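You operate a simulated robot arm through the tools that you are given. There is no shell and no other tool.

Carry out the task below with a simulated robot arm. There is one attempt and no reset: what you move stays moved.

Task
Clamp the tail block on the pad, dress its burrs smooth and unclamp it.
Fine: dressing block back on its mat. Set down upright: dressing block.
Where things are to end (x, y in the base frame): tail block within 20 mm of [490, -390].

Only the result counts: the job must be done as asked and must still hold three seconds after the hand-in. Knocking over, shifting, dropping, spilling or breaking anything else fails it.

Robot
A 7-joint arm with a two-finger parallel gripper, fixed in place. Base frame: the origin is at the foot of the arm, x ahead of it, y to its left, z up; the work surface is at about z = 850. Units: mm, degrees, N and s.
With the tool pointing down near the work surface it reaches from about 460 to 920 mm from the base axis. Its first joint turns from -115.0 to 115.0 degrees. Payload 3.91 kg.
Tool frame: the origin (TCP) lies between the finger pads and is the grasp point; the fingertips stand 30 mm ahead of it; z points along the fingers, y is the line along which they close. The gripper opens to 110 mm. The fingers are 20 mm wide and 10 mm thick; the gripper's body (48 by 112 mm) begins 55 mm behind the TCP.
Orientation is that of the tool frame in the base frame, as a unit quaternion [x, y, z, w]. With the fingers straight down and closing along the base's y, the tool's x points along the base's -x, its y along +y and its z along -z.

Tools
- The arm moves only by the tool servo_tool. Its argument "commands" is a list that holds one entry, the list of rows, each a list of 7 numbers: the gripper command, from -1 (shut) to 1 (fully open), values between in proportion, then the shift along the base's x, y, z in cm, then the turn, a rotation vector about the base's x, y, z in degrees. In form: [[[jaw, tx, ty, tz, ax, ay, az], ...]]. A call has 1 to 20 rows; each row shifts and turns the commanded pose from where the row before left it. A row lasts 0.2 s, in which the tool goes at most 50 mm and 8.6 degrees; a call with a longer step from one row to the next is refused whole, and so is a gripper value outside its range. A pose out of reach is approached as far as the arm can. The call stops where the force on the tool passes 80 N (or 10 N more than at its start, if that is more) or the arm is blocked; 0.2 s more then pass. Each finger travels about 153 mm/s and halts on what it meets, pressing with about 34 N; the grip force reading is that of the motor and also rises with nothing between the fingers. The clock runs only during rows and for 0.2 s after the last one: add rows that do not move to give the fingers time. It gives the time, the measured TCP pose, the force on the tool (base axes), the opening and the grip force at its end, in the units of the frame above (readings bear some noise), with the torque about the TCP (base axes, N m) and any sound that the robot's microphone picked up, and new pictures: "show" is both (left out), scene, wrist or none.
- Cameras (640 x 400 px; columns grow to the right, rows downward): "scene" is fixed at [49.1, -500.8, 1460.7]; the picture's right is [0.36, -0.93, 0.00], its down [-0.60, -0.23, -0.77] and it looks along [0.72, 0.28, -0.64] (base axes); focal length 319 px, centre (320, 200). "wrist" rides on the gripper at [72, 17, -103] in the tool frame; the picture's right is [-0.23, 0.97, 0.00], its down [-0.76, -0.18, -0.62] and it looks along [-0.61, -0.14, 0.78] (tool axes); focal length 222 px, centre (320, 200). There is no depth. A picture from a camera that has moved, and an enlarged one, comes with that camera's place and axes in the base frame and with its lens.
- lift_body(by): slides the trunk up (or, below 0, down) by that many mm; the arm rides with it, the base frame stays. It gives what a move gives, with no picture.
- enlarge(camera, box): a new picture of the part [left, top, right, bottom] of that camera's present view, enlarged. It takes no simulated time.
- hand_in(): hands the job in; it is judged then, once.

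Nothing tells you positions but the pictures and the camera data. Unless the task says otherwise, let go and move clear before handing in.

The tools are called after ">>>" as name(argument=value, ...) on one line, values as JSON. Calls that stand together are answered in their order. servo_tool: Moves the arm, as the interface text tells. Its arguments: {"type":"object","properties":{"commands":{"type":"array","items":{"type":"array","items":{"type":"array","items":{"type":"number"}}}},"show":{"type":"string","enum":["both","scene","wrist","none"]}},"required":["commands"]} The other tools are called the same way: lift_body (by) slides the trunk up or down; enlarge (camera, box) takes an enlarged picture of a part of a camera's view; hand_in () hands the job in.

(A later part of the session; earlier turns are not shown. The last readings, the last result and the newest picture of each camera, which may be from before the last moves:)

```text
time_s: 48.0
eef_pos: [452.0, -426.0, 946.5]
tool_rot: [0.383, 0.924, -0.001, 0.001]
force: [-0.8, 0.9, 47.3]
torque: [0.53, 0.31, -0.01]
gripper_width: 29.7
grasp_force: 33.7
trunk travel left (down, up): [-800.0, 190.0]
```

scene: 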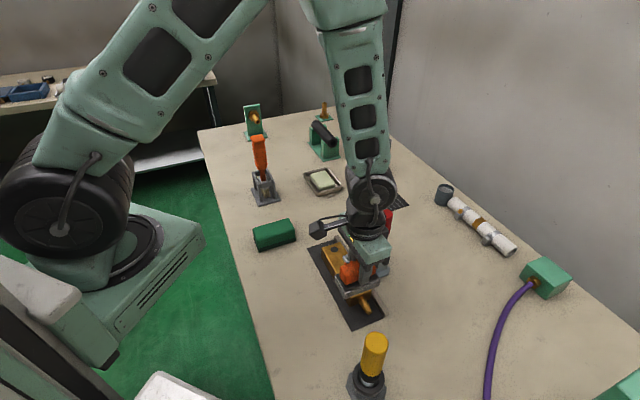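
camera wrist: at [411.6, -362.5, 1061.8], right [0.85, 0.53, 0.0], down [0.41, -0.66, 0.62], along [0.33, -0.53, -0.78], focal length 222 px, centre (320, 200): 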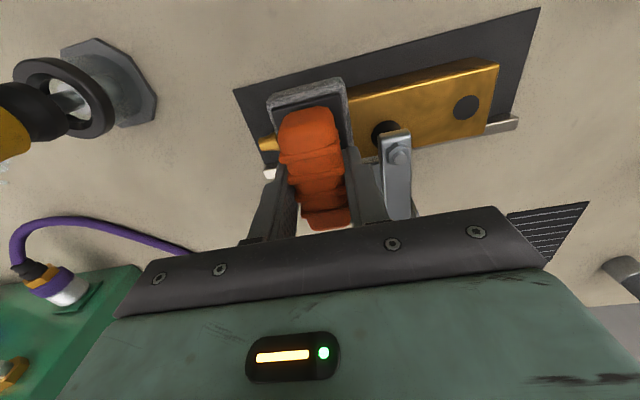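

Firm contact at 47 N, a little heavy. I'll ease off about 1 mm and make back-and-forth strokes across the burrs.

>>> servo_tool(commands=[[[-1, 0, 0, 0.1, 0, 0, 0], [-1, 0.6, -0.6, 0, 0, 0, 0], [-1, 0.4, -0.4, 0, 0, 0, 0], [-1, -0.7, 0.7, 0, 0, 0, 0], [-1, -0.7, 0.7, 0, 0, 0, 0], [-1, -0.6, 0.6, 0, 0, 0, 0], [-1, 0, 0, 0, 0, 0, 0]]])

>>> enlarge(camera="scene", box=[290, 190, 440, 330])

```text
time_s: 49.6
eef_pos: [441.6, -415.8, 947.6]
tool_rot: [0.382, 0.924, -0.001, 0.002]
force: [9.8, -8.7, 27.8]
torque: [-0.75, -0.87, -0.03]
gripper_width: 29.7
grasp_force: 34.2
trunk travel left (down, up): [-800.0, 190.0]
camera wrist: at [402.5, -352.3, 1050.5], right [0.85, 0.53, 0.0], down [0.41, -0.66, 0.63], along [0.33, -0.53, -0.78], focal length 222 px, centre (320, 200)
```

scene: 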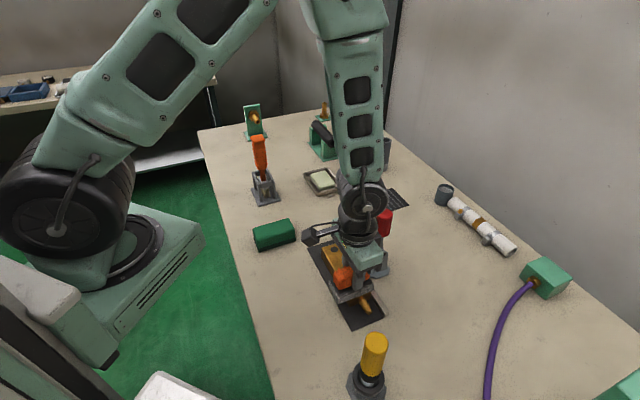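
wrist: 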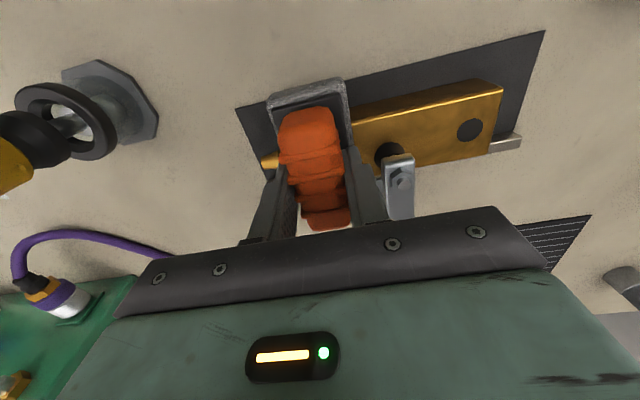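

```text
2.86 times, centred on (365, 260) of scene
camera zoom: at [49.1, -500.8, 1460.7], right [0.36, -0.93, 0.0], down [-0.6, -0.23, -0.77], along [0.72, 0.28, -0.64], focal length 912 px, centre (191, 29)
```

zoom: 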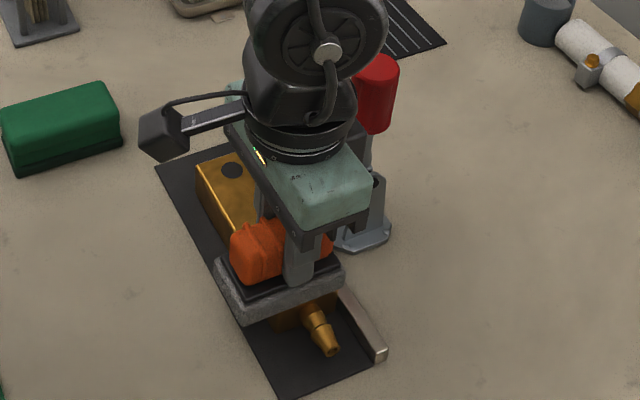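

Rubbing with about 28 N down and the block is holding still in the clamp. I'll do several more full strokes.

>>> servo_tool(commands=[[[-1, 0.5, -0.5, 0, 0, 0, 0], [-1, 0.5, -0.5, 0, 0, 0, 0], [-1, 0.5, -0.5, 0, 0, 0, 0], [-1, 0.5, -0.5, 0, 0, 0, 0], [-1, -0.5, 0.5, 0, 0, 0, 0], [-1, -0.5, 0.5, 0, 0, 0, 0], [-1, -0.5, 0.5, 0, 0, 0, 0], [-1, -0.5, 0.5, 0, 0, 0, 0], [-1, 0.5, -0.5, 0, 0, 0, 0], [-1, 0.5, -0.5, 0, 0, 0, 0], [-1, 0.5, -0.5, 0, 0, 0, 0], [-1, 0.5, -0.5, 0, 0, 0, 0], [-1, -0.5, 0.5, 0, 0, 0, 0], [-1, -0.5, 0.5, 0, 0, 0, 0], [-1, -0.5, 0.5, 0, 0, 0, 0], [-1, -0.5, 0.5, 0, 0, 0, 0], [-1, 0, 0, 0, 0, 0, 0]]])

>>> enlarge(camera="scene", box=[290, 190, 440, 330])

```text
time_s: 53.2
eef_pos: [441.5, -413.8, 946.2]
tool_rot: [0.383, 0.924, -0.001, 0.0]
force: [3.2, -2.9, 7.9]
torque: [-0.1, -0.38, -0.1]
gripper_width: 29.4
grasp_force: 34.2
trunk travel left (down, up): [-800.0, 190.0]
camera wrist: at [401.1, -351.4, 1050.5], right [0.85, 0.53, 0.0], down [0.41, -0.66, 0.62], along [0.33, -0.53, -0.78], focal length 222 px, centre (320, 200)
```

scene: 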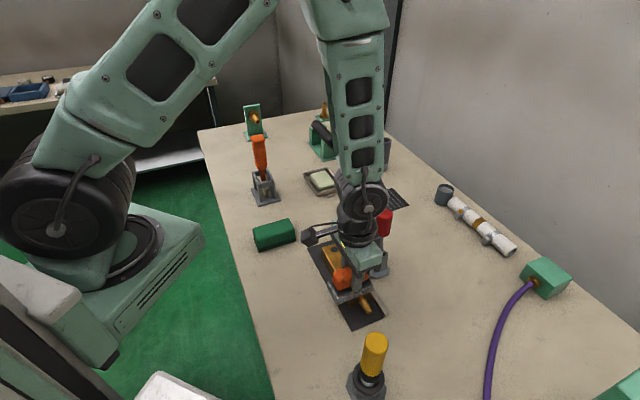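
wrist: 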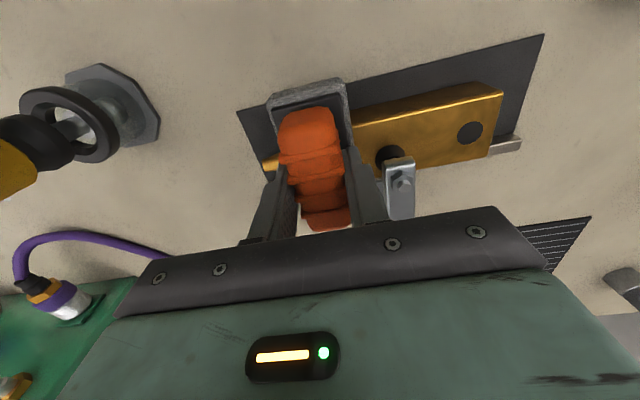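

```text
2.86 times, centred on (365, 260) of scene
camera zoom: at [49.1, -500.8, 1460.7], right [0.36, -0.93, 0.0], down [-0.6, -0.23, -0.77], along [0.72, 0.28, -0.64], focal length 912 px, centre (191, 29)
```

zoom: 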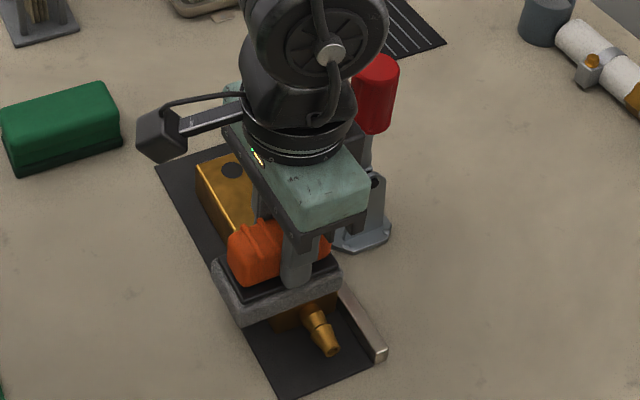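

The contact force has dropped to 8 N, which suggests the burrs are wearing down. I'll take up the slack by 1 mm and stroke more.

>>> servo_tool(commands=[[[-1, 0.5, -0.5, -0.08, 0, 0, 0], [-1, 0.5, -0.5, 0, 0, 0, 0], [-1, 0.5, -0.5, 0, 0, 0, 0], [-1, 0.5, -0.5, 0, 0, 0, 0], [-1, -0.5, 0.5, 0, 0, 0, 0], [-1, -0.5, 0.5, 0, 0, 0, 0], [-1, -0.5, 0.5, 0, 0, 0, 0], [-1, -0.5, 0.5, 0, 0, 0, 0], [-1, 0.5, -0.5, 0, 0, 0, 0], [-1, 0.5, -0.5, 0, 0, 0, 0], [-1, 0.5, -0.5, 0, 0, 0, 0], [-1, 0.5, -0.5, 0, 0, 0, 0], [-1, -0.5, 0.5, 0, 0, 0, 0], [-1, -0.5, 0.5, 0, 0, 0, 0], [-1, 0, 0, 0, 0, 0, 0]]], show="none")

```text
time_s: 56.4
eef_pos: [453.0, -428.0, 947.4]
tool_rot: [0.383, 0.924, -0.002, 0.002]
force: [12.9, -11.3, 42.8]
torque: [0.23, -0.32, -0.17]
gripper_width: 29.5
grasp_force: 34.1
trunk travel left (down, up): [-800.0, 190.0]
```

I'll lift off and inspect the burr area from the scene camera.

>>> servo_tool(commands=[[[-1, 0, 0, 2, 0, 0, 0], [-1, 0, 0, 4.5, 0, 0, 0], [-1, 0, 0, 4.5, 0, 0, 0], [-1, 0, 0, 4.5, 0, 0, 0], [-1, 0, 0, 0, 0, 0, 0]]], show="scene")

>>> enlarge(camera="scene", box=[320, 230, 400, 330])

```text
time_s: 57.6
eef_pos: [450.4, -426.3, 1101.4]
tool_rot: [0.382, 0.924, -0.001, 0.0]
force: [-0.3, -0.1, -1.7]
torque: [0.01, -0.03, 0.02]
gripper_width: 29.9
grasp_force: 34.1
trunk travel left (down, up): [-800.0, 190.0]
```

scene: 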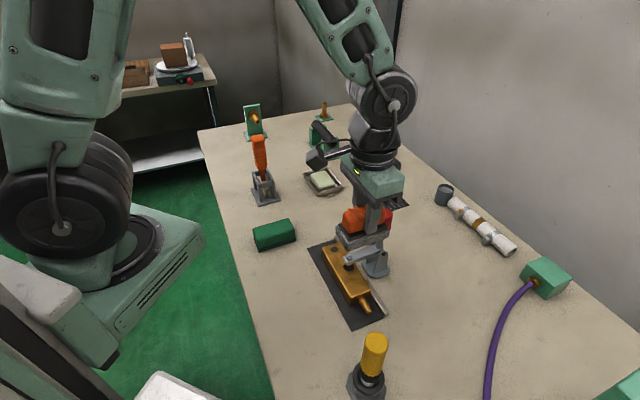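

```text
4.00 times, centred on (360, 280) of scene
camera zoom: at [49.1, -500.8, 1460.7], right [0.36, -0.93, 0.0], down [-0.6, -0.23, -0.77], along [0.72, 0.28, -0.64], focal length 1277 px, centre (160, -120)
```

zoom: 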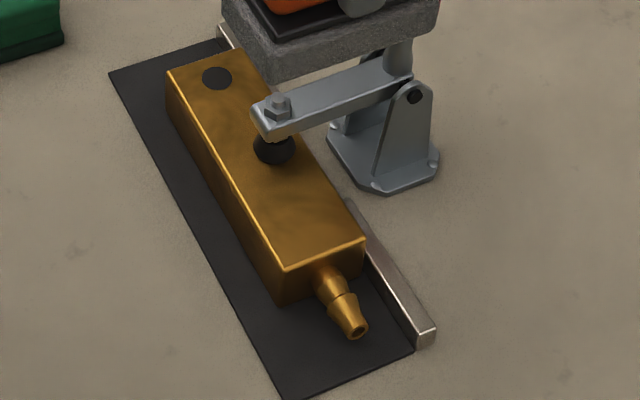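

The burrs are gone and the top face is smooth. Now I'll carry the dressing block back above its mat along the same route.

>>> servo_tool(commands=[[[-1, 0, 0, 1.88, 0, 0, 0], [-1, 4.275, 0.2, 0, 0, 0, 0], [-1, 4.275, 0.2, 0, 0, 0, 0], [-1, 4.275, 0.2, 0, 0, 0, 0], [-1, 4.275, 0.2, 0, 0, 0, 0], [-1, 4.275, 0.2, 0, 0, 0, 0], [-1, 4.275, 0.2, 0, 0, 0, 0], [-1, 4.275, 0.2, 0, 0, 0, 0], [-1, 4.275, 0.2, 0, 0, 0, 0], [-1, 0, 0, 0, 0, 0, 0], [-1, 0, 0, -4.5, 0, 0, 0], [-1, 0, 0, -4.5, 0, 0, 0], [-1, 0, 0, -4, 0, 0, 0], [-1, 0, 0, 0, 0, 0, 0]]])

>>> enlarge(camera="wrist", box=[200, 0, 440, 220])

>>> enlarge(camera="scene", box=[330, 130, 450, 230])

```text
time_s: 60.6
eef_pos: [792.7, -409.8, 991.1]
tool_rot: [0.383, 0.924, -0.001, 0.0]
force: [-0.6, 0.1, -1.7]
torque: [0.01, 0.01, 0.0]
gripper_width: 29.7
grasp_force: 34.0
trunk travel left (down, up): [-800.0, 190.0]
camera wrist: at [753.2, -345.3, 1094.6], right [0.85, 0.53, 0.0], down [0.41, -0.66, 0.62], along [0.33, -0.53, -0.78], focal length 222 px, centre (320, 200)
```

scene: 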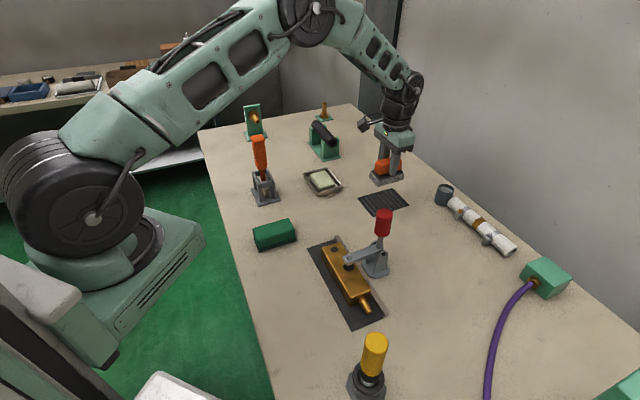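
wrist: 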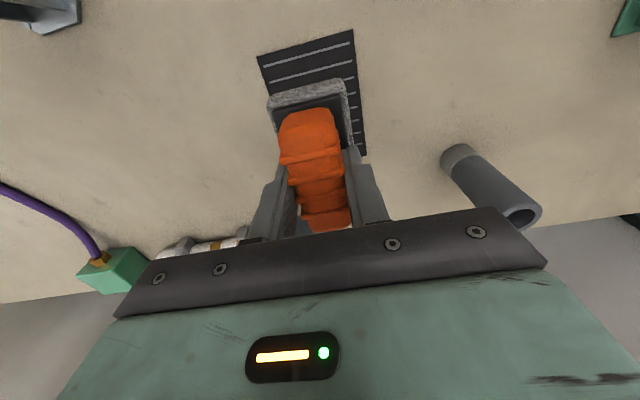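

```text
1.82 times, centred on (320, 110) of wrist
camera zoom: at [753.2, -345.3, 1094.6], right [0.85, 0.53, 0.0], down [0.41, -0.66, 0.62], along [0.33, -0.53, -0.78], focal length 404 px, centre (320, 364)
```

zoom: 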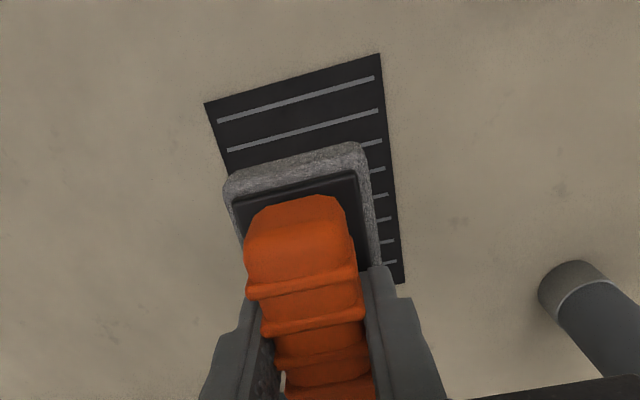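

```text
4.00 times, centred on (390, 180) of scene
camera zoom: at [49.1, -500.8, 1460.7], right [0.36, -0.93, 0.0], down [-0.6, -0.23, -0.77], along [0.72, 0.28, -0.64], focal length 1277 px, centre (40, 280)
```

zoom: 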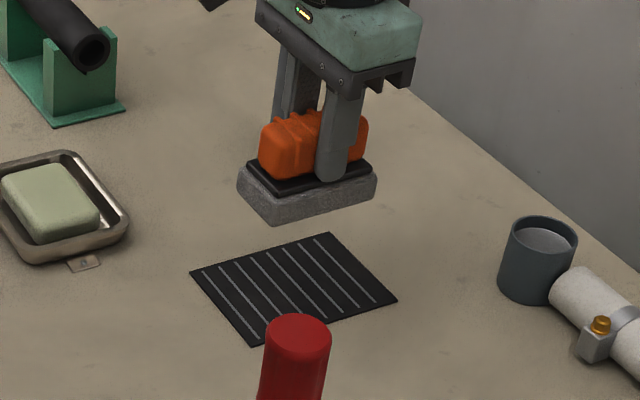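

Level and lined up over the mat. Lowering most of the way, then feeling for contact.

>>> servo_tool(commands=[[[-1, 0, 0, -4, 0, 0, 0], [-1, 0, 0, -2.5, 0, 0, 0], [-1, 0, 0, -0.8, 0, 0, 0], [-1, 0, 0, -0.4, 0, 0, 0], [-1, 0, 0, 0, 0, 0, 0]]])

>>> enlarge(camera="scene", box=[330, 140, 450, 230])

```text
time_s: 61.8
eef_pos: [793.6, -409.9, 912.7]
tool_rot: [0.383, 0.924, 0.0, 0.0]
force: [0.0, -0.3, -2.9]
torque: [0.0, 0.02, 0.01]
gripper_width: 29.8
grasp_force: 33.8
trunk travel left (down, up): [-800.0, 190.0]
camera wrist: at [753.7, -346.4, 1016.2], right [0.85, 0.53, 0.0], down [0.41, -0.66, 0.62], along [0.33, -0.53, -0.78], focal length 222 px, centre (320, 200)
```

scene: 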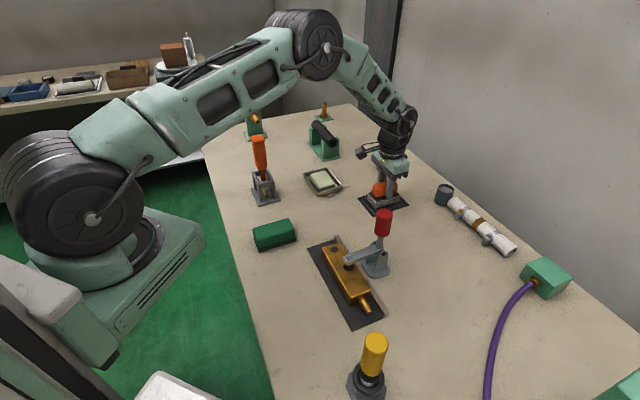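
wrist: 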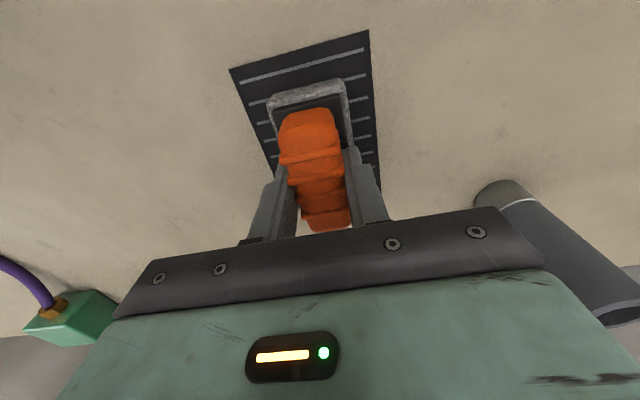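

```text
4.44 times, centred on (390, 185) of scene
camera zoom: at [49.1, -500.8, 1460.7], right [0.36, -0.93, 0.0], down [-0.6, -0.23, -0.77], along [0.72, 0.28, -0.64], focal length 1419 px, centre (9, 267)
```

zoom: 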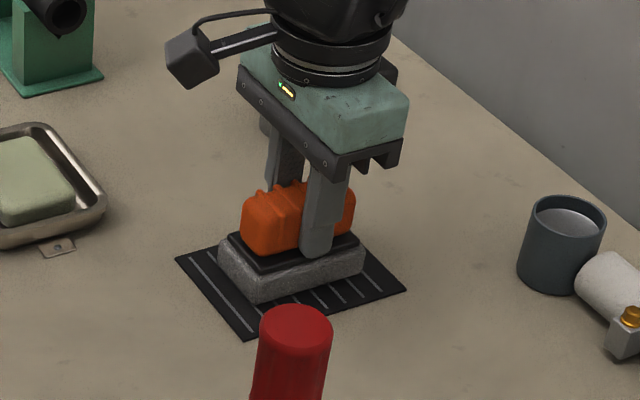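

>>> servo_tool(commands=[[[-1, 0, 0, -0.15, 0, 0, 0], [-1, 0, 0, -0.1, 0, 0, 0], [-1, 0, 0, 0, 0, 0, 0]]], show="none")

```text
time_s: 62.6
eef_pos: [794.3, -408.9, 909.4]
tool_rot: [0.383, 0.924, -0.001, -0.001]
force: [-0.2, 0.0, -2.0]
torque: [0.0, 0.01, -0.01]
gripper_width: 29.7
grasp_force: 33.6
trunk travel left (down, up): [-800.0, 190.0]
```

The weight is still hanging on the gripper, so I'll lower in finer steps.

>>> servo_tool(commands=[[[-1, 0, 0, -0.05, 0, 0, 0], [-1, 0, 0, -0.05, 0, 0, 0], [-1, 0, 0, 0, 0, 0, 0]]], show="none")

```text
time_s: 63.4
eef_pos: [794.5, -410.8, 910.2]
tool_rot: [0.382, 0.924, -0.001, 0.0]
force: [-1.1, -0.4, 8.1]
torque: [0.41, 0.34, 0.08]
gripper_width: 29.8
grasp_force: 33.9
trunk travel left (down, up): [-800.0, 190.0]
```

Contact with the mat at 8 N. Releasing and rising straight up.

>>> servo_tool(commands=[[[0.2, 0, 0, 0, 0, 0, 0], [0.2, 0, 0, 0, 0, 0, 0], [0.2, 0, 0, 2, 0, 0, 0], [0.2, 0, 0, 4, 0, 0, 0], [0.2, 0, 0, 4.5, 0, 0, 0], [0.2, 0, 0, 4.5, 0, 0, 0], [0.2, 0, 0, 0, 0, 0, 0]]])

>>> enlarge(camera="wrist", box=[200, 0, 440, 220])

>>> enlarge(camera="scene", box=[330, 140, 450, 230])

```text
time_s: 65.0
eef_pos: [794.8, -408.9, 1058.0]
tool_rot: [0.383, 0.924, -0.002, 0.0]
force: [0.3, 0.6, -0.3]
torque: [0.01, -0.03, -0.01]
gripper_width: 66.1
grasp_force: 0.0
trunk travel left (down, up): [-800.0, 190.0]
camera wrist: at [755.4, -344.8, 1160.6], right [0.85, 0.53, 0.0], down [0.41, -0.66, 0.62], along [0.33, -0.53, -0.78], focal length 222 px, centre (320, 200)
```

scene: 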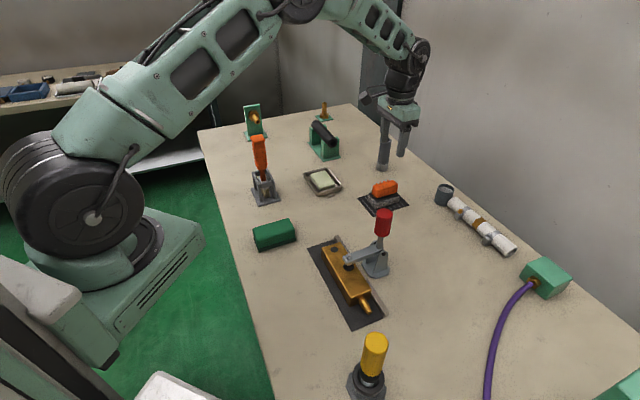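
wrist: 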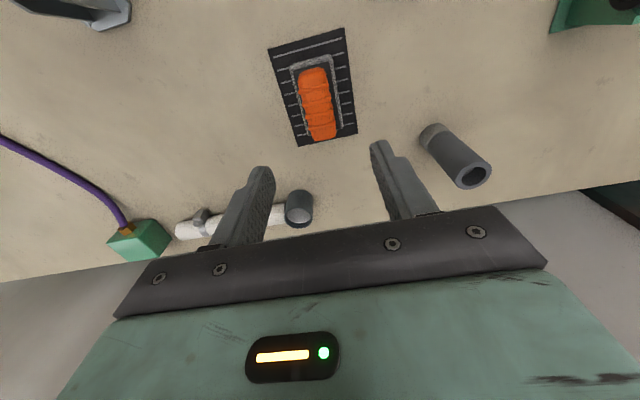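

```text
1.82 times, centred on (320, 110) of wrist
camera zoom: at [755.4, -344.8, 1160.6], right [0.85, 0.53, 0.0], down [0.41, -0.66, 0.62], along [0.33, -0.53, -0.78], focal length 404 px, centre (320, 364)
```

zoom: 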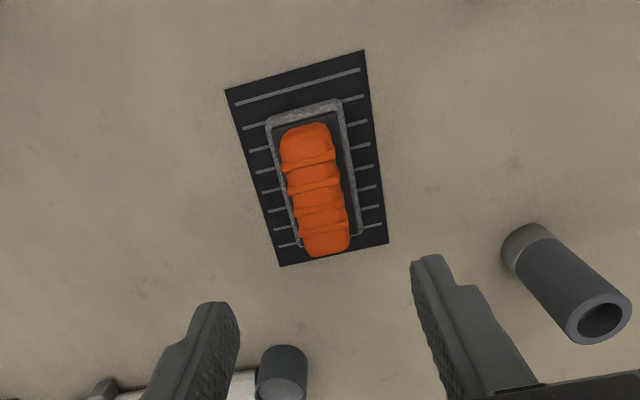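

```text
4.44 times, centred on (390, 185) of scene
camera zoom: at [49.1, -500.8, 1460.7], right [0.36, -0.93, 0.0], down [-0.6, -0.23, -0.77], along [0.72, 0.28, -0.64], focal length 1419 px, centre (9, 267)
```

zoom: 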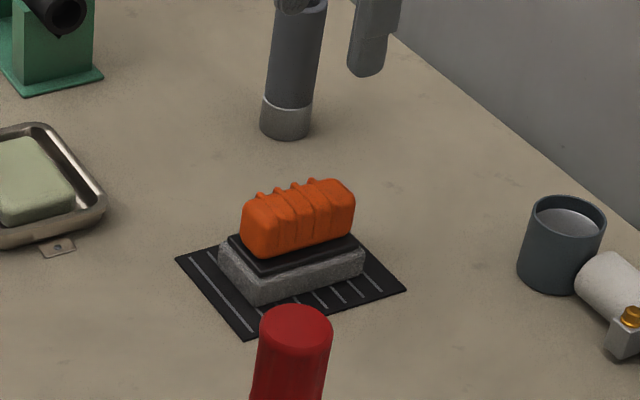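

The dressing block sits upright on its mat just where it was. Next I'll hover above the red handle to unclamp the tail block.

>>> servo_tool(commands=[[[0.2, 0, 0, 3, 0, 0, 0], [0.2, 0, 0, 3, 0, 0, 0], [0.2, -4.117, -0.633, 0, 0, 0, 0], [0.2, -4.117, -0.633, 0, 0, 0, 0], [0.2, -4.117, -0.633, 0, 0, 0, 0], [0.2, -4.117, -0.633, 0, 0, 0, 0], [0.2, -4.117, -0.633, 0, 0, 0, 0], [0.2, -4.117, -0.633, 0, 0, 0, 0], [0.2, 0, 0, 0, 0, 0, 0], [0.2, 0, 0, 0, 0, 0, 0]]])

>>> enlarge(camera="wrist", box=[200, 0, 440, 200])

>>> enlarge(camera="scene", box=[320, 190, 430, 330])

```text
time_s: 67.2
eef_pos: [546.4, -448.8, 1117.5]
tool_rot: [0.383, 0.924, 0.0, -0.001]
force: [-0.1, -0.2, -0.7]
torque: [0.01, -0.03, -0.03]
gripper_width: 65.9
grasp_force: 0.1
trunk travel left (down, up): [-800.0, 190.0]
camera wrist: at [505.5, -384.8, 1221.3], right [0.85, 0.53, 0.0], down [0.41, -0.66, 0.62], along [0.33, -0.53, -0.78], focal length 222 px, centre (320, 200)
```

scene: 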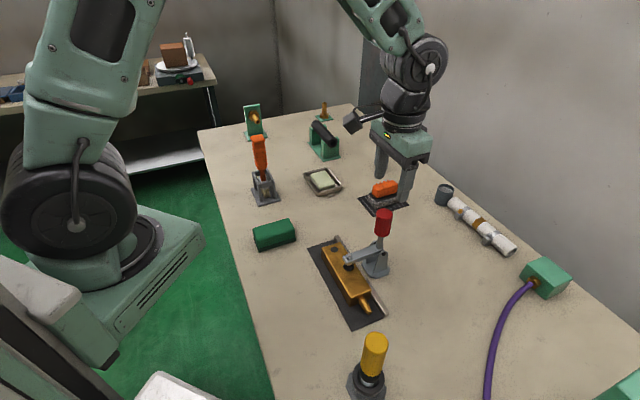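
wrist: 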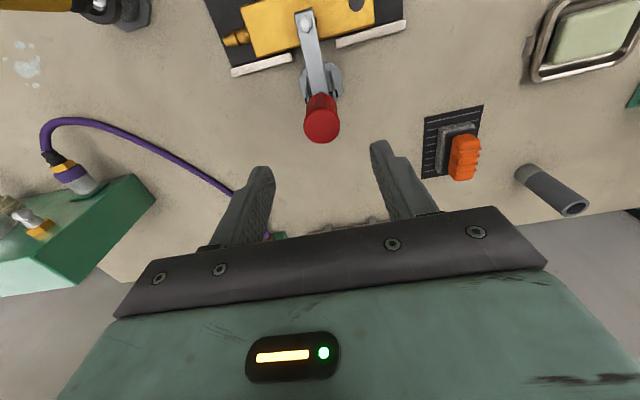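

```text
2.00 times, centred on (320, 100) of wrist
camera zoom: at [505.5, -384.8, 1221.3], right [0.85, 0.53, 0.0], down [0.41, -0.66, 0.62], along [0.33, -0.53, -0.78], focal length 444 px, centre (320, 400)
```

zoom: 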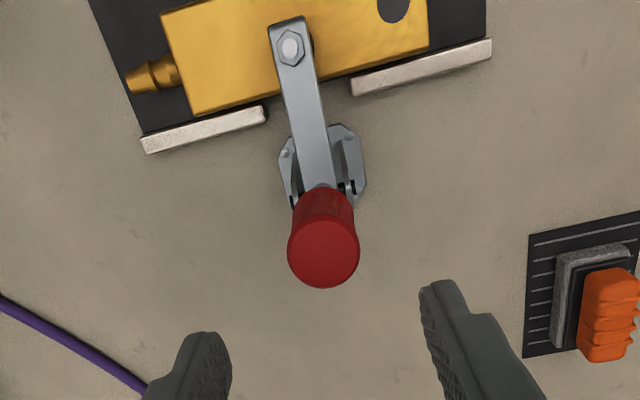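

```text
2.86 times, centred on (375, 260) of scene
camera zoom: at [49.1, -500.8, 1460.7], right [0.36, -0.93, 0.0], down [-0.6, -0.23, -0.77], along [0.72, 0.28, -0.64], focal length 912 px, centre (163, 29)
```

zoom: 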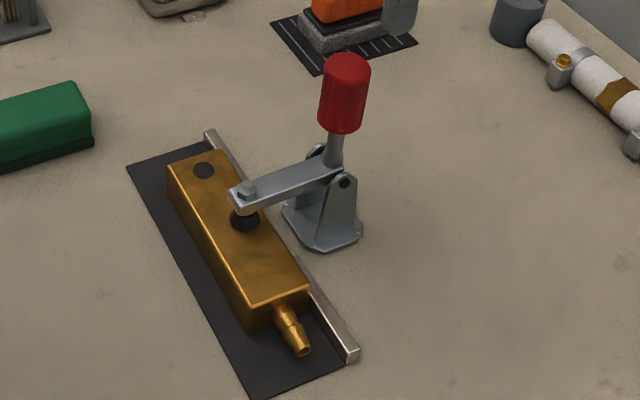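

The handle stands upright right below the open fingers. I'll descend around it and close.

>>> servo_tool(commands=[[[0.2, 0.1, 0, -4.5, 0, 0, 0], [0.2, 0, 0, -4.5, 0, 0, 0], [0.2, 0, 0, -4.2, 0, 0, 0], [0.2, 0, 0, 0, 0, 0, 0], [-1, 0, 0, 0, 0, 0, 0], [-1, 0, 0, 0, 0, 0, 0], [-1, 0, 0, 0, 0, 0, 0]]])

>>> enlarge(camera="scene", box=[330, 170, 450, 290])

```text
time_s: 68.8
eef_pos: [545.8, -447.3, 986.2]
tool_rot: [0.382, 0.924, 0.0, -0.001]
force: [1.0, -1.7, -7.4]
torque: [0.29, -0.64, 0.0]
gripper_width: 30.9
grasp_force: 45.3
trunk travel left (down, up): [-800.0, 190.0]
camera wrist: at [507.4, -384.3, 1089.6], right [0.85, 0.53, 0.0], down [0.41, -0.66, 0.62], along [0.33, -0.53, -0.78], focal length 222 px, centre (320, 200)
```

scene: 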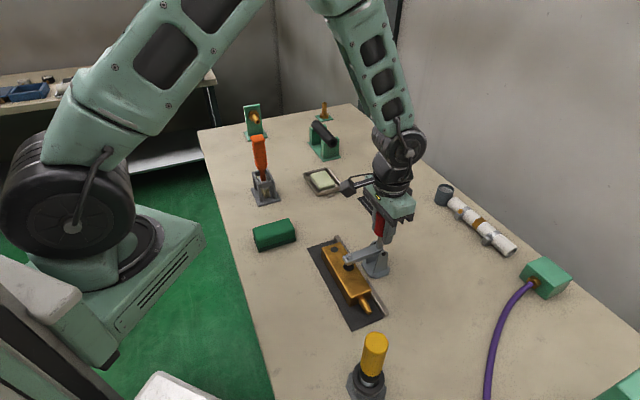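
wrist: 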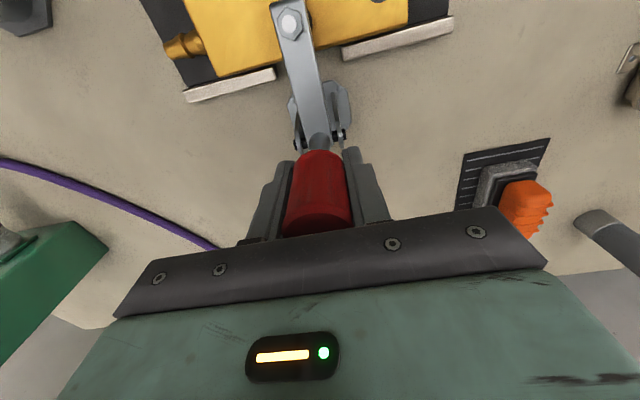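

```text
3.33 times, centred on (390, 230) of scene
camera zoom: at [49.1, -500.8, 1460.7], right [0.36, -0.93, 0.0], down [-0.6, -0.23, -0.77], along [0.72, 0.28, -0.64], focal length 1064 px, centre (87, 100)
```

zoom: 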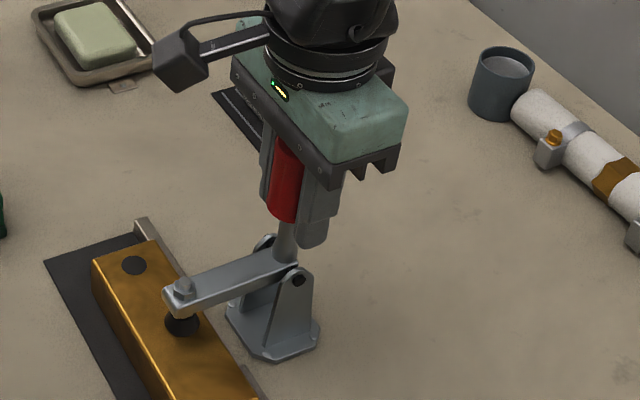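

Gripped. Now I'll swing the handle back along the reverse arc.

>>> servo_tool(commands=[[[-1, 0.547, -0.547, -0.04, 0, 0, 0], [-1, 0.541, -0.541, -0.12, 0, 0, 0], [-1, 0.529, -0.529, -0.2, 0, 0, 0], [-1, 0, 0, 0, 0, 0, 0]]])

>>> enlarge(camera="scene", box=[330, 170, 450, 290])

```text
time_s: 69.8
eef_pos: [561.9, -461.9, 982.7]
tool_rot: [0.383, 0.924, 0.0, -0.004]
force: [-25.2, 10.5, -1.2]
torque: [1.72, 0.45, 0.23]
gripper_width: 31.0
grasp_force: 45.0
trunk travel left (down, up): [-800.0, 190.0]
camera wrist: at [522.2, -399.1, 1087.4], right [0.85, 0.53, 0.0], down [0.42, -0.67, 0.62], along [0.32, -0.53, -0.79], focal length 222 px, centre (320, 200)
```

scene: 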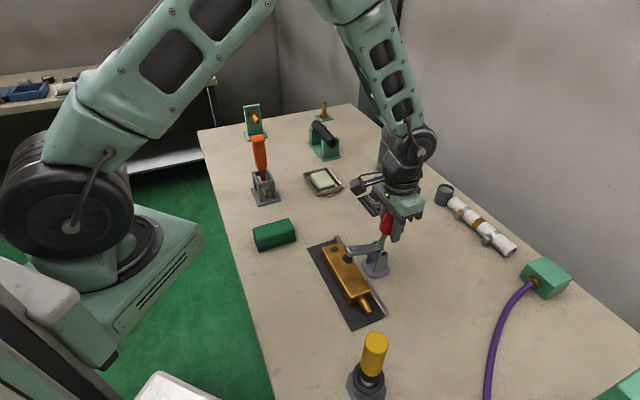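
wrist: 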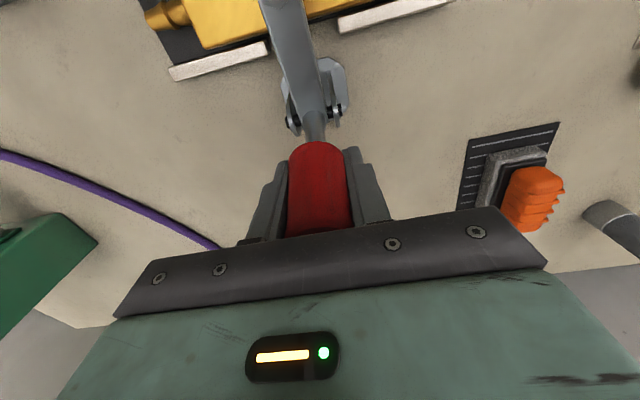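

```text
3.33 times, centred on (390, 230) of scene
camera zoom: at [49.1, -500.8, 1460.7], right [0.36, -0.93, 0.0], down [-0.6, -0.23, -0.77], along [0.72, 0.28, -0.64], focal length 1064 px, centre (87, 100)
```

zoom: 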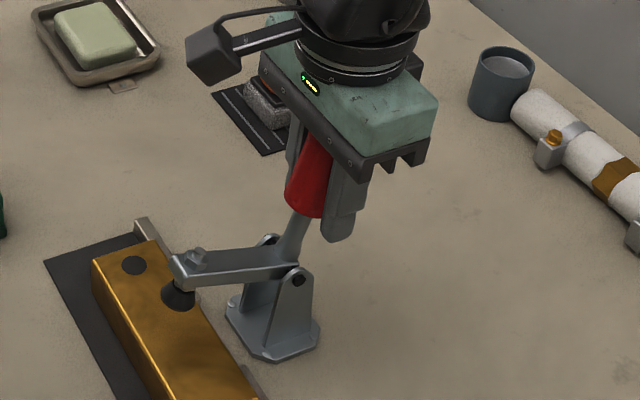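

The arm is lifting off and the block is staying put. Continuing the swing.

>>> servo_tool(commands=[[[-1, 0.49, -0.53, -0.28, 0, 0, 0], [-1, 0.47, -0.51, -0.35, 0, 0, 0], [-1, 0.46, -0.46, -0.42, 0, 0, 0], [-1, 0, 0, 0, 0, 0, 0]]])

>>> enlarge(camera="scene", box=[330, 170, 450, 290])

```text
time_s: 70.8
eef_pos: [576.4, -477.1, 974.3]
tool_rot: [0.383, 0.924, 0.0, -0.001]
force: [-18.8, 9.8, 11.2]
torque: [1.3, 0.83, -0.01]
gripper_width: 31.2
grasp_force: 45.0
trunk travel left (down, up): [-800.0, 190.0]
camera wrist: at [537.2, -414.2, 1078.0], right [0.85, 0.53, 0.0], down [0.41, -0.66, 0.62], along [0.33, -0.53, -0.78], focal length 222 px, centre (320, 200)
```

scene: 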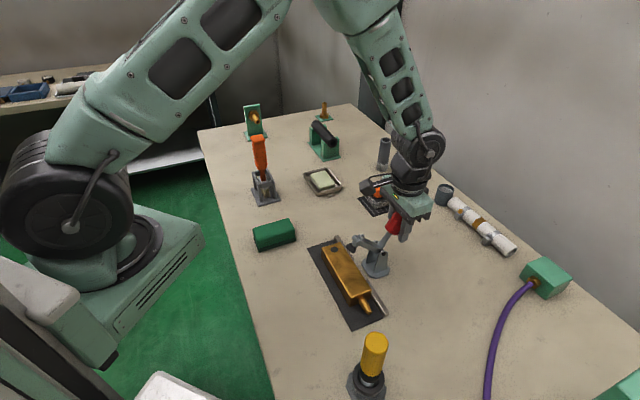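
wrist: 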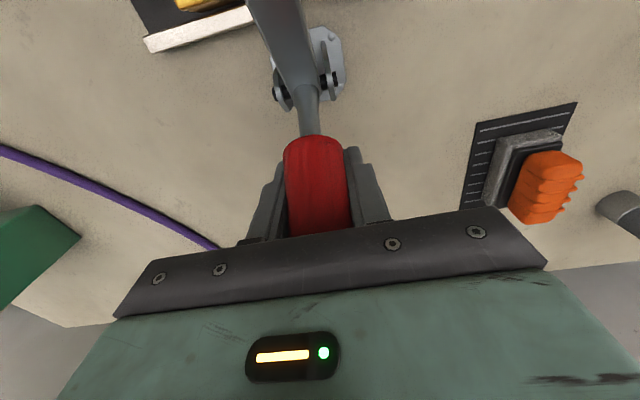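

```text
3.33 times, centred on (390, 230) of scene
camera zoom: at [49.1, -500.8, 1460.7], right [0.36, -0.93, 0.0], down [-0.6, -0.23, -0.77], along [0.72, 0.28, -0.64], focal length 1064 px, centre (87, 100)
```

zoom: 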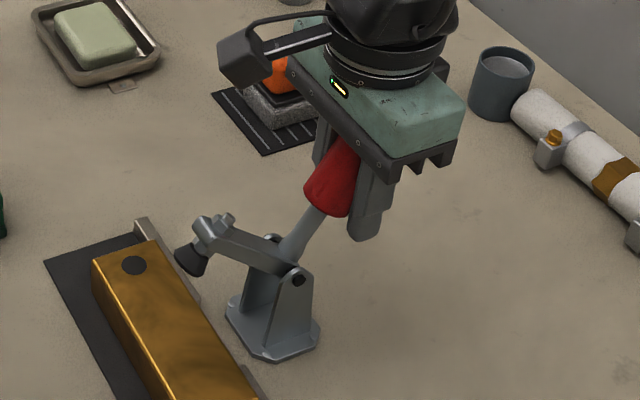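

>>> servo_tool(commands=[[[-1, 0.426, -0.426, -0.45, 0, 0, 0], [-1, 0.387, -0.387, -0.5, 0, 0, 0], [-1, 0.345, -0.345, -0.55, 0, 0, 0], [-1, 0, 0, 0, 0, 0, 0]]])

>>> enlarge(camera="scene", box=[330, 170, 450, 290])

```text
time_s: 71.8
eef_pos: [590.6, -490.8, 959.3]
tool_rot: [0.383, 0.924, -0.001, 0.002]
force: [-5.1, 1.0, 15.1]
torque: [0.94, 0.75, -0.15]
gripper_width: 30.9
grasp_force: 44.9
trunk travel left (down, up): [-800.0, 190.0]
camera wrist: at [550.1, -427.1, 1063.0], right [0.85, 0.53, 0.0], down [0.41, -0.66, 0.63], along [0.33, -0.53, -0.78], focal length 222 px, centre (320, 200)
```

scene: 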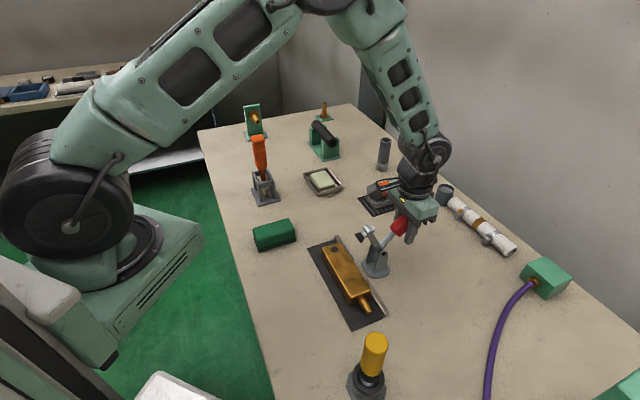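
wrist: 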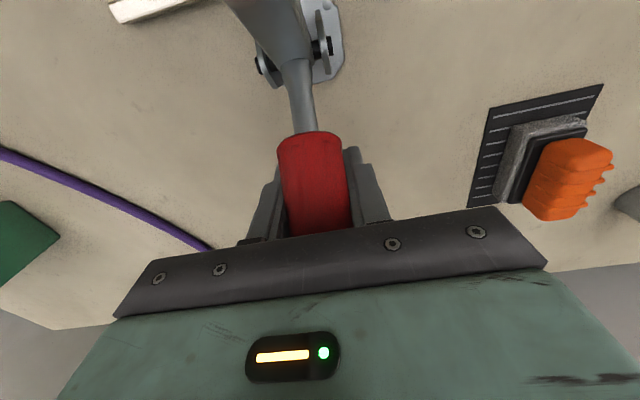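

```text
3.33 times, centred on (390, 230) of scene
camera zoom: at [49.1, -500.8, 1460.7], right [0.36, -0.93, 0.0], down [-0.6, -0.23, -0.77], along [0.72, 0.28, -0.64], focal length 1064 px, centre (87, 100)
```

zoom: 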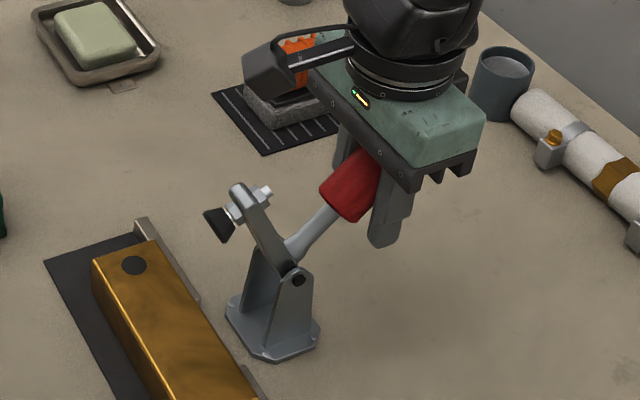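

Almost fully open. Two more steps to bring the arm back upright as it was.

>>> servo_tool(commands=[[[-1, 0.3, -0.3, -0.6, 0, 0, 0], [-1, 0.25, -0.25, -0.6, 0, 0, 0], [-1, 0, 0, 0, 0, 0, 0]]])

>>> enlarge(camera="scene", box=[330, 170, 450, 290])

```text
time_s: 72.6
eef_pos: [596.3, -497.9, 948.9]
tool_rot: [0.384, 0.923, -0.002, 0.002]
force: [9.7, -5.6, 26.2]
torque: [1.16, 1.08, -0.02]
gripper_width: 31.0
grasp_force: 45.0
trunk travel left (down, up): [-800.0, 190.0]
camera wrist: at [556.5, -433.7, 1051.0], right [0.85, 0.53, 0.0], down [0.41, -0.66, 0.63], along [0.33, -0.53, -0.78], focal length 222 px, centre (320, 200)
```

scene: 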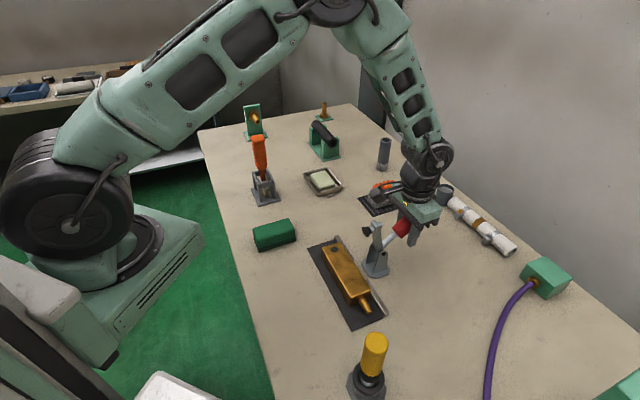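
wrist: 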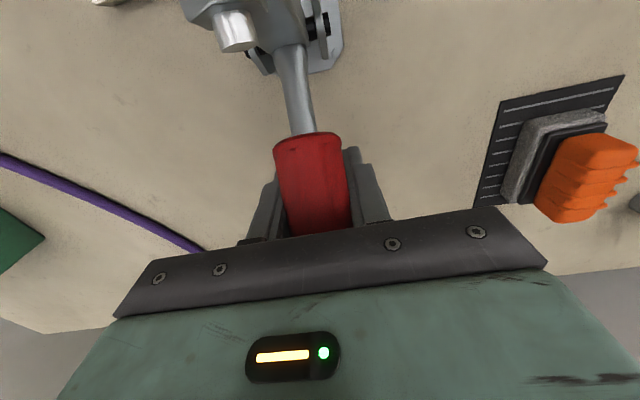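

```text
3.33 times, centred on (390, 230) of scene
camera zoom: at [49.1, -500.8, 1460.7], right [0.36, -0.93, 0.0], down [-0.6, -0.23, -0.77], along [0.72, 0.28, -0.64], focal length 1064 px, centre (87, 100)
```

zoom: 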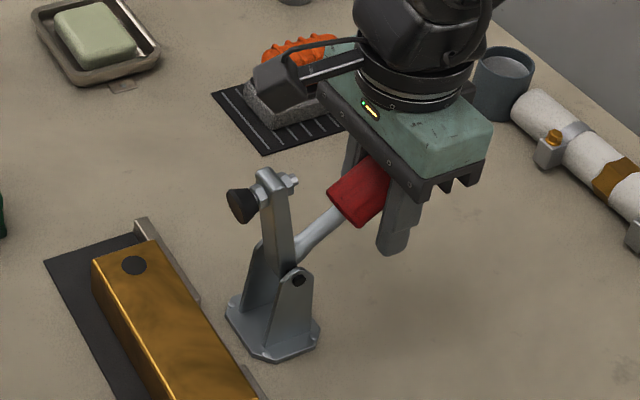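

>>> servo_tool(commands=[[[-1, 0.22, -0.22, -0.5, 0, 0, 0], [-1, 0.1, -0.1, -0.3, 0, 0, 0], [-1, 0, 0, 0, 0, 0, 0]]])

>>> enlarge(camera="scene", box=[350, 170, 470, 290])

```text
time_s: 73.4
eef_pos: [599.9, -500.6, 939.3]
tool_rot: [0.382, 0.924, -0.002, 0.003]
force: [15.1, -14.5, 26.7]
torque: [1.15, 1.25, -0.04]
gripper_width: 30.9
grasp_force: 44.7
trunk travel left (down, up): [-800.0, 190.0]
camera wrist: at [559.7, -436.6, 1042.8], right [0.85, 0.53, 0.0], down [0.41, -0.66, 0.63], along [0.33, -0.53, -0.78], focal length 222 px, centre (320, 200)
```

scene: 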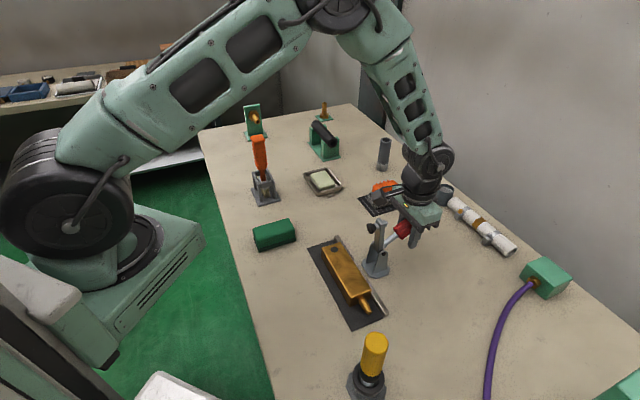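
wrist: 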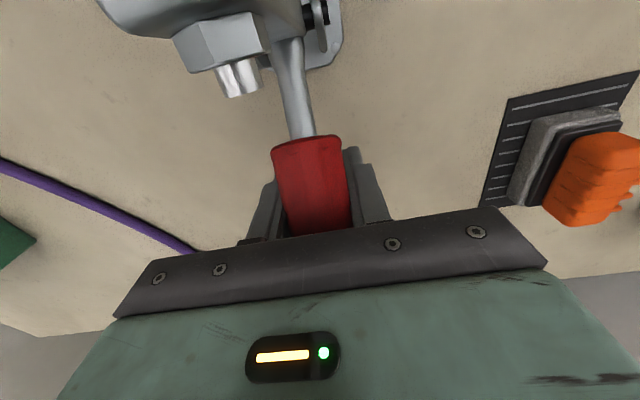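

```text
3.33 times, centred on (410, 230) of scene
camera zoom: at [49.1, -500.8, 1460.7], right [0.36, -0.93, 0.0], down [-0.6, -0.23, -0.77], along [0.72, 0.28, -0.64], focal length 1064 px, centre (20, 100)
```

zoom: 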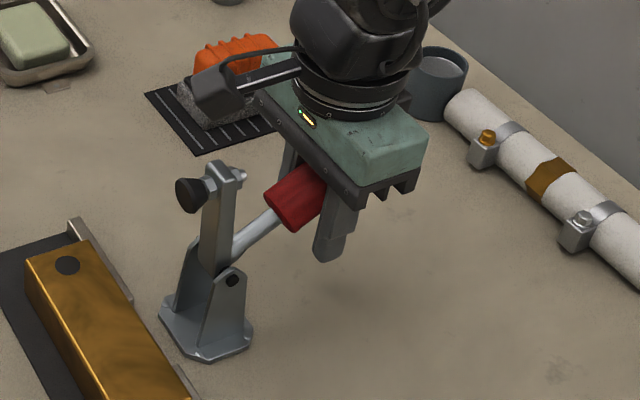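

The clamp is back to its original open position. I'll release the handle and rise clear.

>>> servo_tool(commands=[[[0.2, 0, 0, 0.2, 0, 0, 0], [0.2, 0, 0, 0, 0, 0, 0], [0.2, 0, 0, 2, 0, 0, 0], [0.2, 0, 0, 4, 0, 0, 0], [0.2, 0, 0, 4.5, 0, 0, 0], [0.2, 0, 0, 4.5, 0, 0, 0], [0.2, 0, 0, 0, 0, 0, 0]]])

>>> enlarge(camera="scene", box=[300, 180, 450, 340])

```text
time_s: 75.0
eef_pos: [600.3, -498.1, 1092.4]
tool_rot: [0.383, 0.924, -0.001, -0.001]
force: [-0.3, 0.0, 0.3]
torque: [0.02, 0.0, 0.02]
gripper_width: 66.0
grasp_force: 0.2
trunk travel left (down, up): [-800.0, 190.0]
camera wrist: at [560.1, -434.3, 1195.3], right [0.85, 0.53, 0.0], down [0.41, -0.66, 0.62], along [0.33, -0.53, -0.78], focal length 222 px, centre (320, 200)
```

scene: 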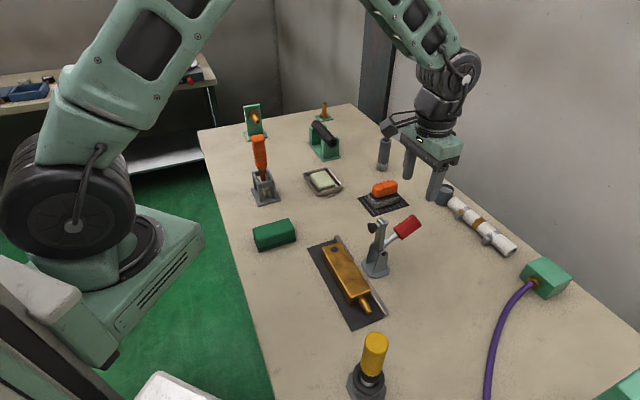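
wrist: 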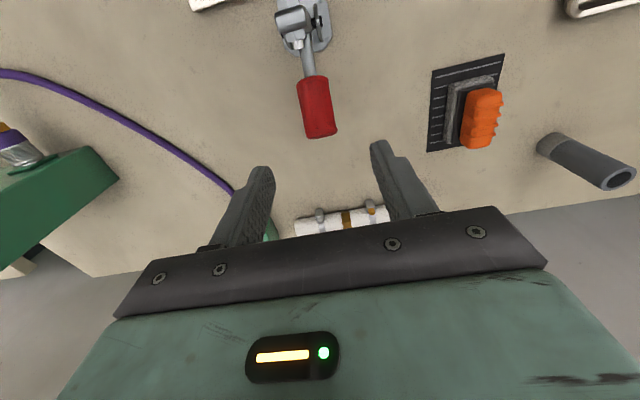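

```text
2.50 times, centred on (375, 260) of scene
camera zoom: at [49.1, -500.8, 1460.7], right [0.36, -0.93, 0.0], down [-0.6, -0.23, -0.77], along [0.72, 0.28, -0.64], focal length 798 px, centre (182, 50)
```

zoom: 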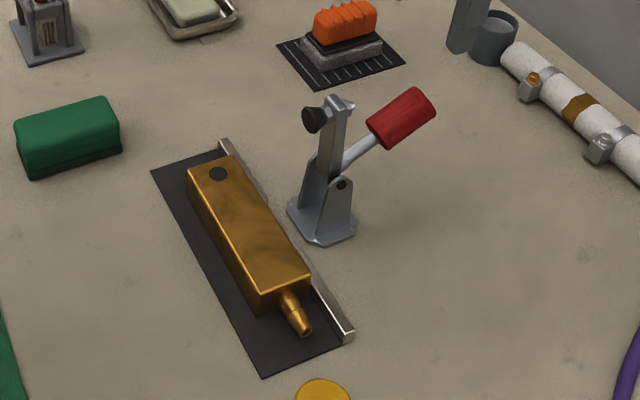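

The clamp is open again and the block lies smooth on the pad. I'll hover over the pad for a last check of the block's position and surface.

>>> servo_tool(commands=[[[0.2, 0, 0, 4, 0, 0, 0], [0.2, 0, 0, 3, 0, 0, 0], [0.2, -3.5, 1.5, 0, 0, 0, 0], [0.2, -3.5, 1.5, 0, 0, 0, 0], [0.2, -3.5, 1.5, 0, 0, 0, 0], [0.2, 0, 0, 0, 0, 0, 0], [0.2, 0, 0, 0, 0, 0, 0]]])

>>> enlarge(camera="wrist", box=[200, 0, 440, 180])

>>> enlarge(camera="scene", box=[310, 225, 400, 325])

```text
time_s: 76.6
eef_pos: [494.1, -453.5, 1154.9]
tool_rot: [0.383, 0.924, -0.001, 0.0]
force: [-0.3, 0.2, -1.0]
torque: [-0.03, -0.02, 0.02]
gripper_width: 66.0
grasp_force: 0.0
trunk travel left (down, up): [-800.0, 190.0]
camera wrist: at [454.3, -390.2, 1259.4], right [0.85, 0.53, 0.0], down [0.41, -0.66, 0.62], along [0.33, -0.53, -0.78], focal length 222 px, centre (320, 200)
```

scene: 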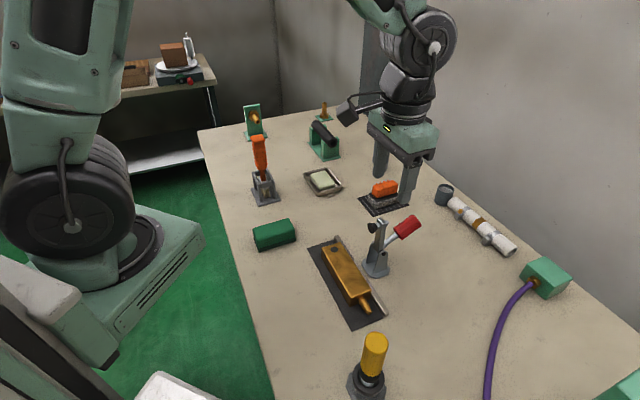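
wrist: 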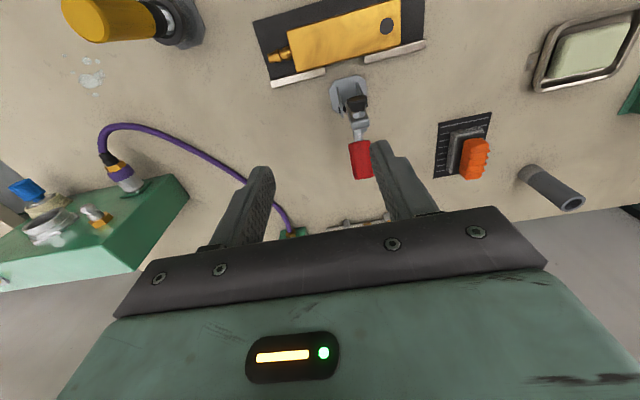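

```text
2.22 times, centred on (320, 90) of wrist
camera zoom: at [454.3, -390.2, 1259.4], right [0.85, 0.53, 0.0], down [0.41, -0.66, 0.62], along [0.33, -0.53, -0.78], focal length 494 px, centre (320, 444)
```

zoom: 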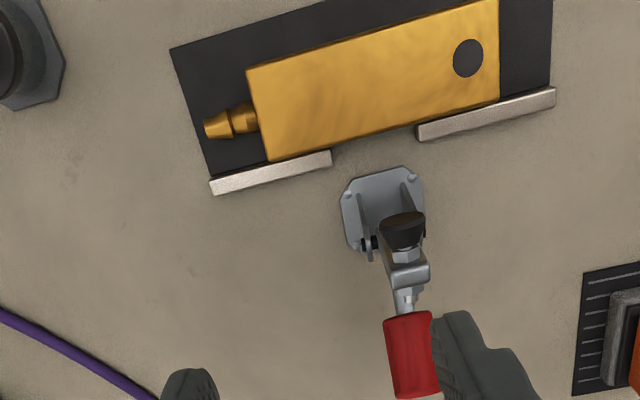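

```text
4.00 times, centred on (355, 275) of scene
camera zoom: at [49.1, -500.8, 1460.7], right [0.36, -0.93, 0.0], down [-0.6, -0.23, -0.77], along [0.72, 0.28, -0.64], focal length 1277 px, centre (180, -100)
```

zoom: 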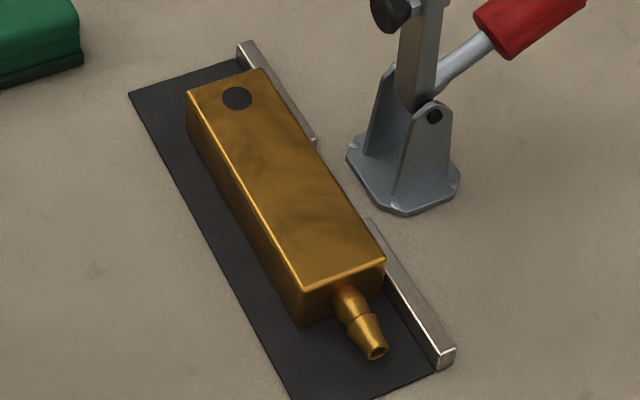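

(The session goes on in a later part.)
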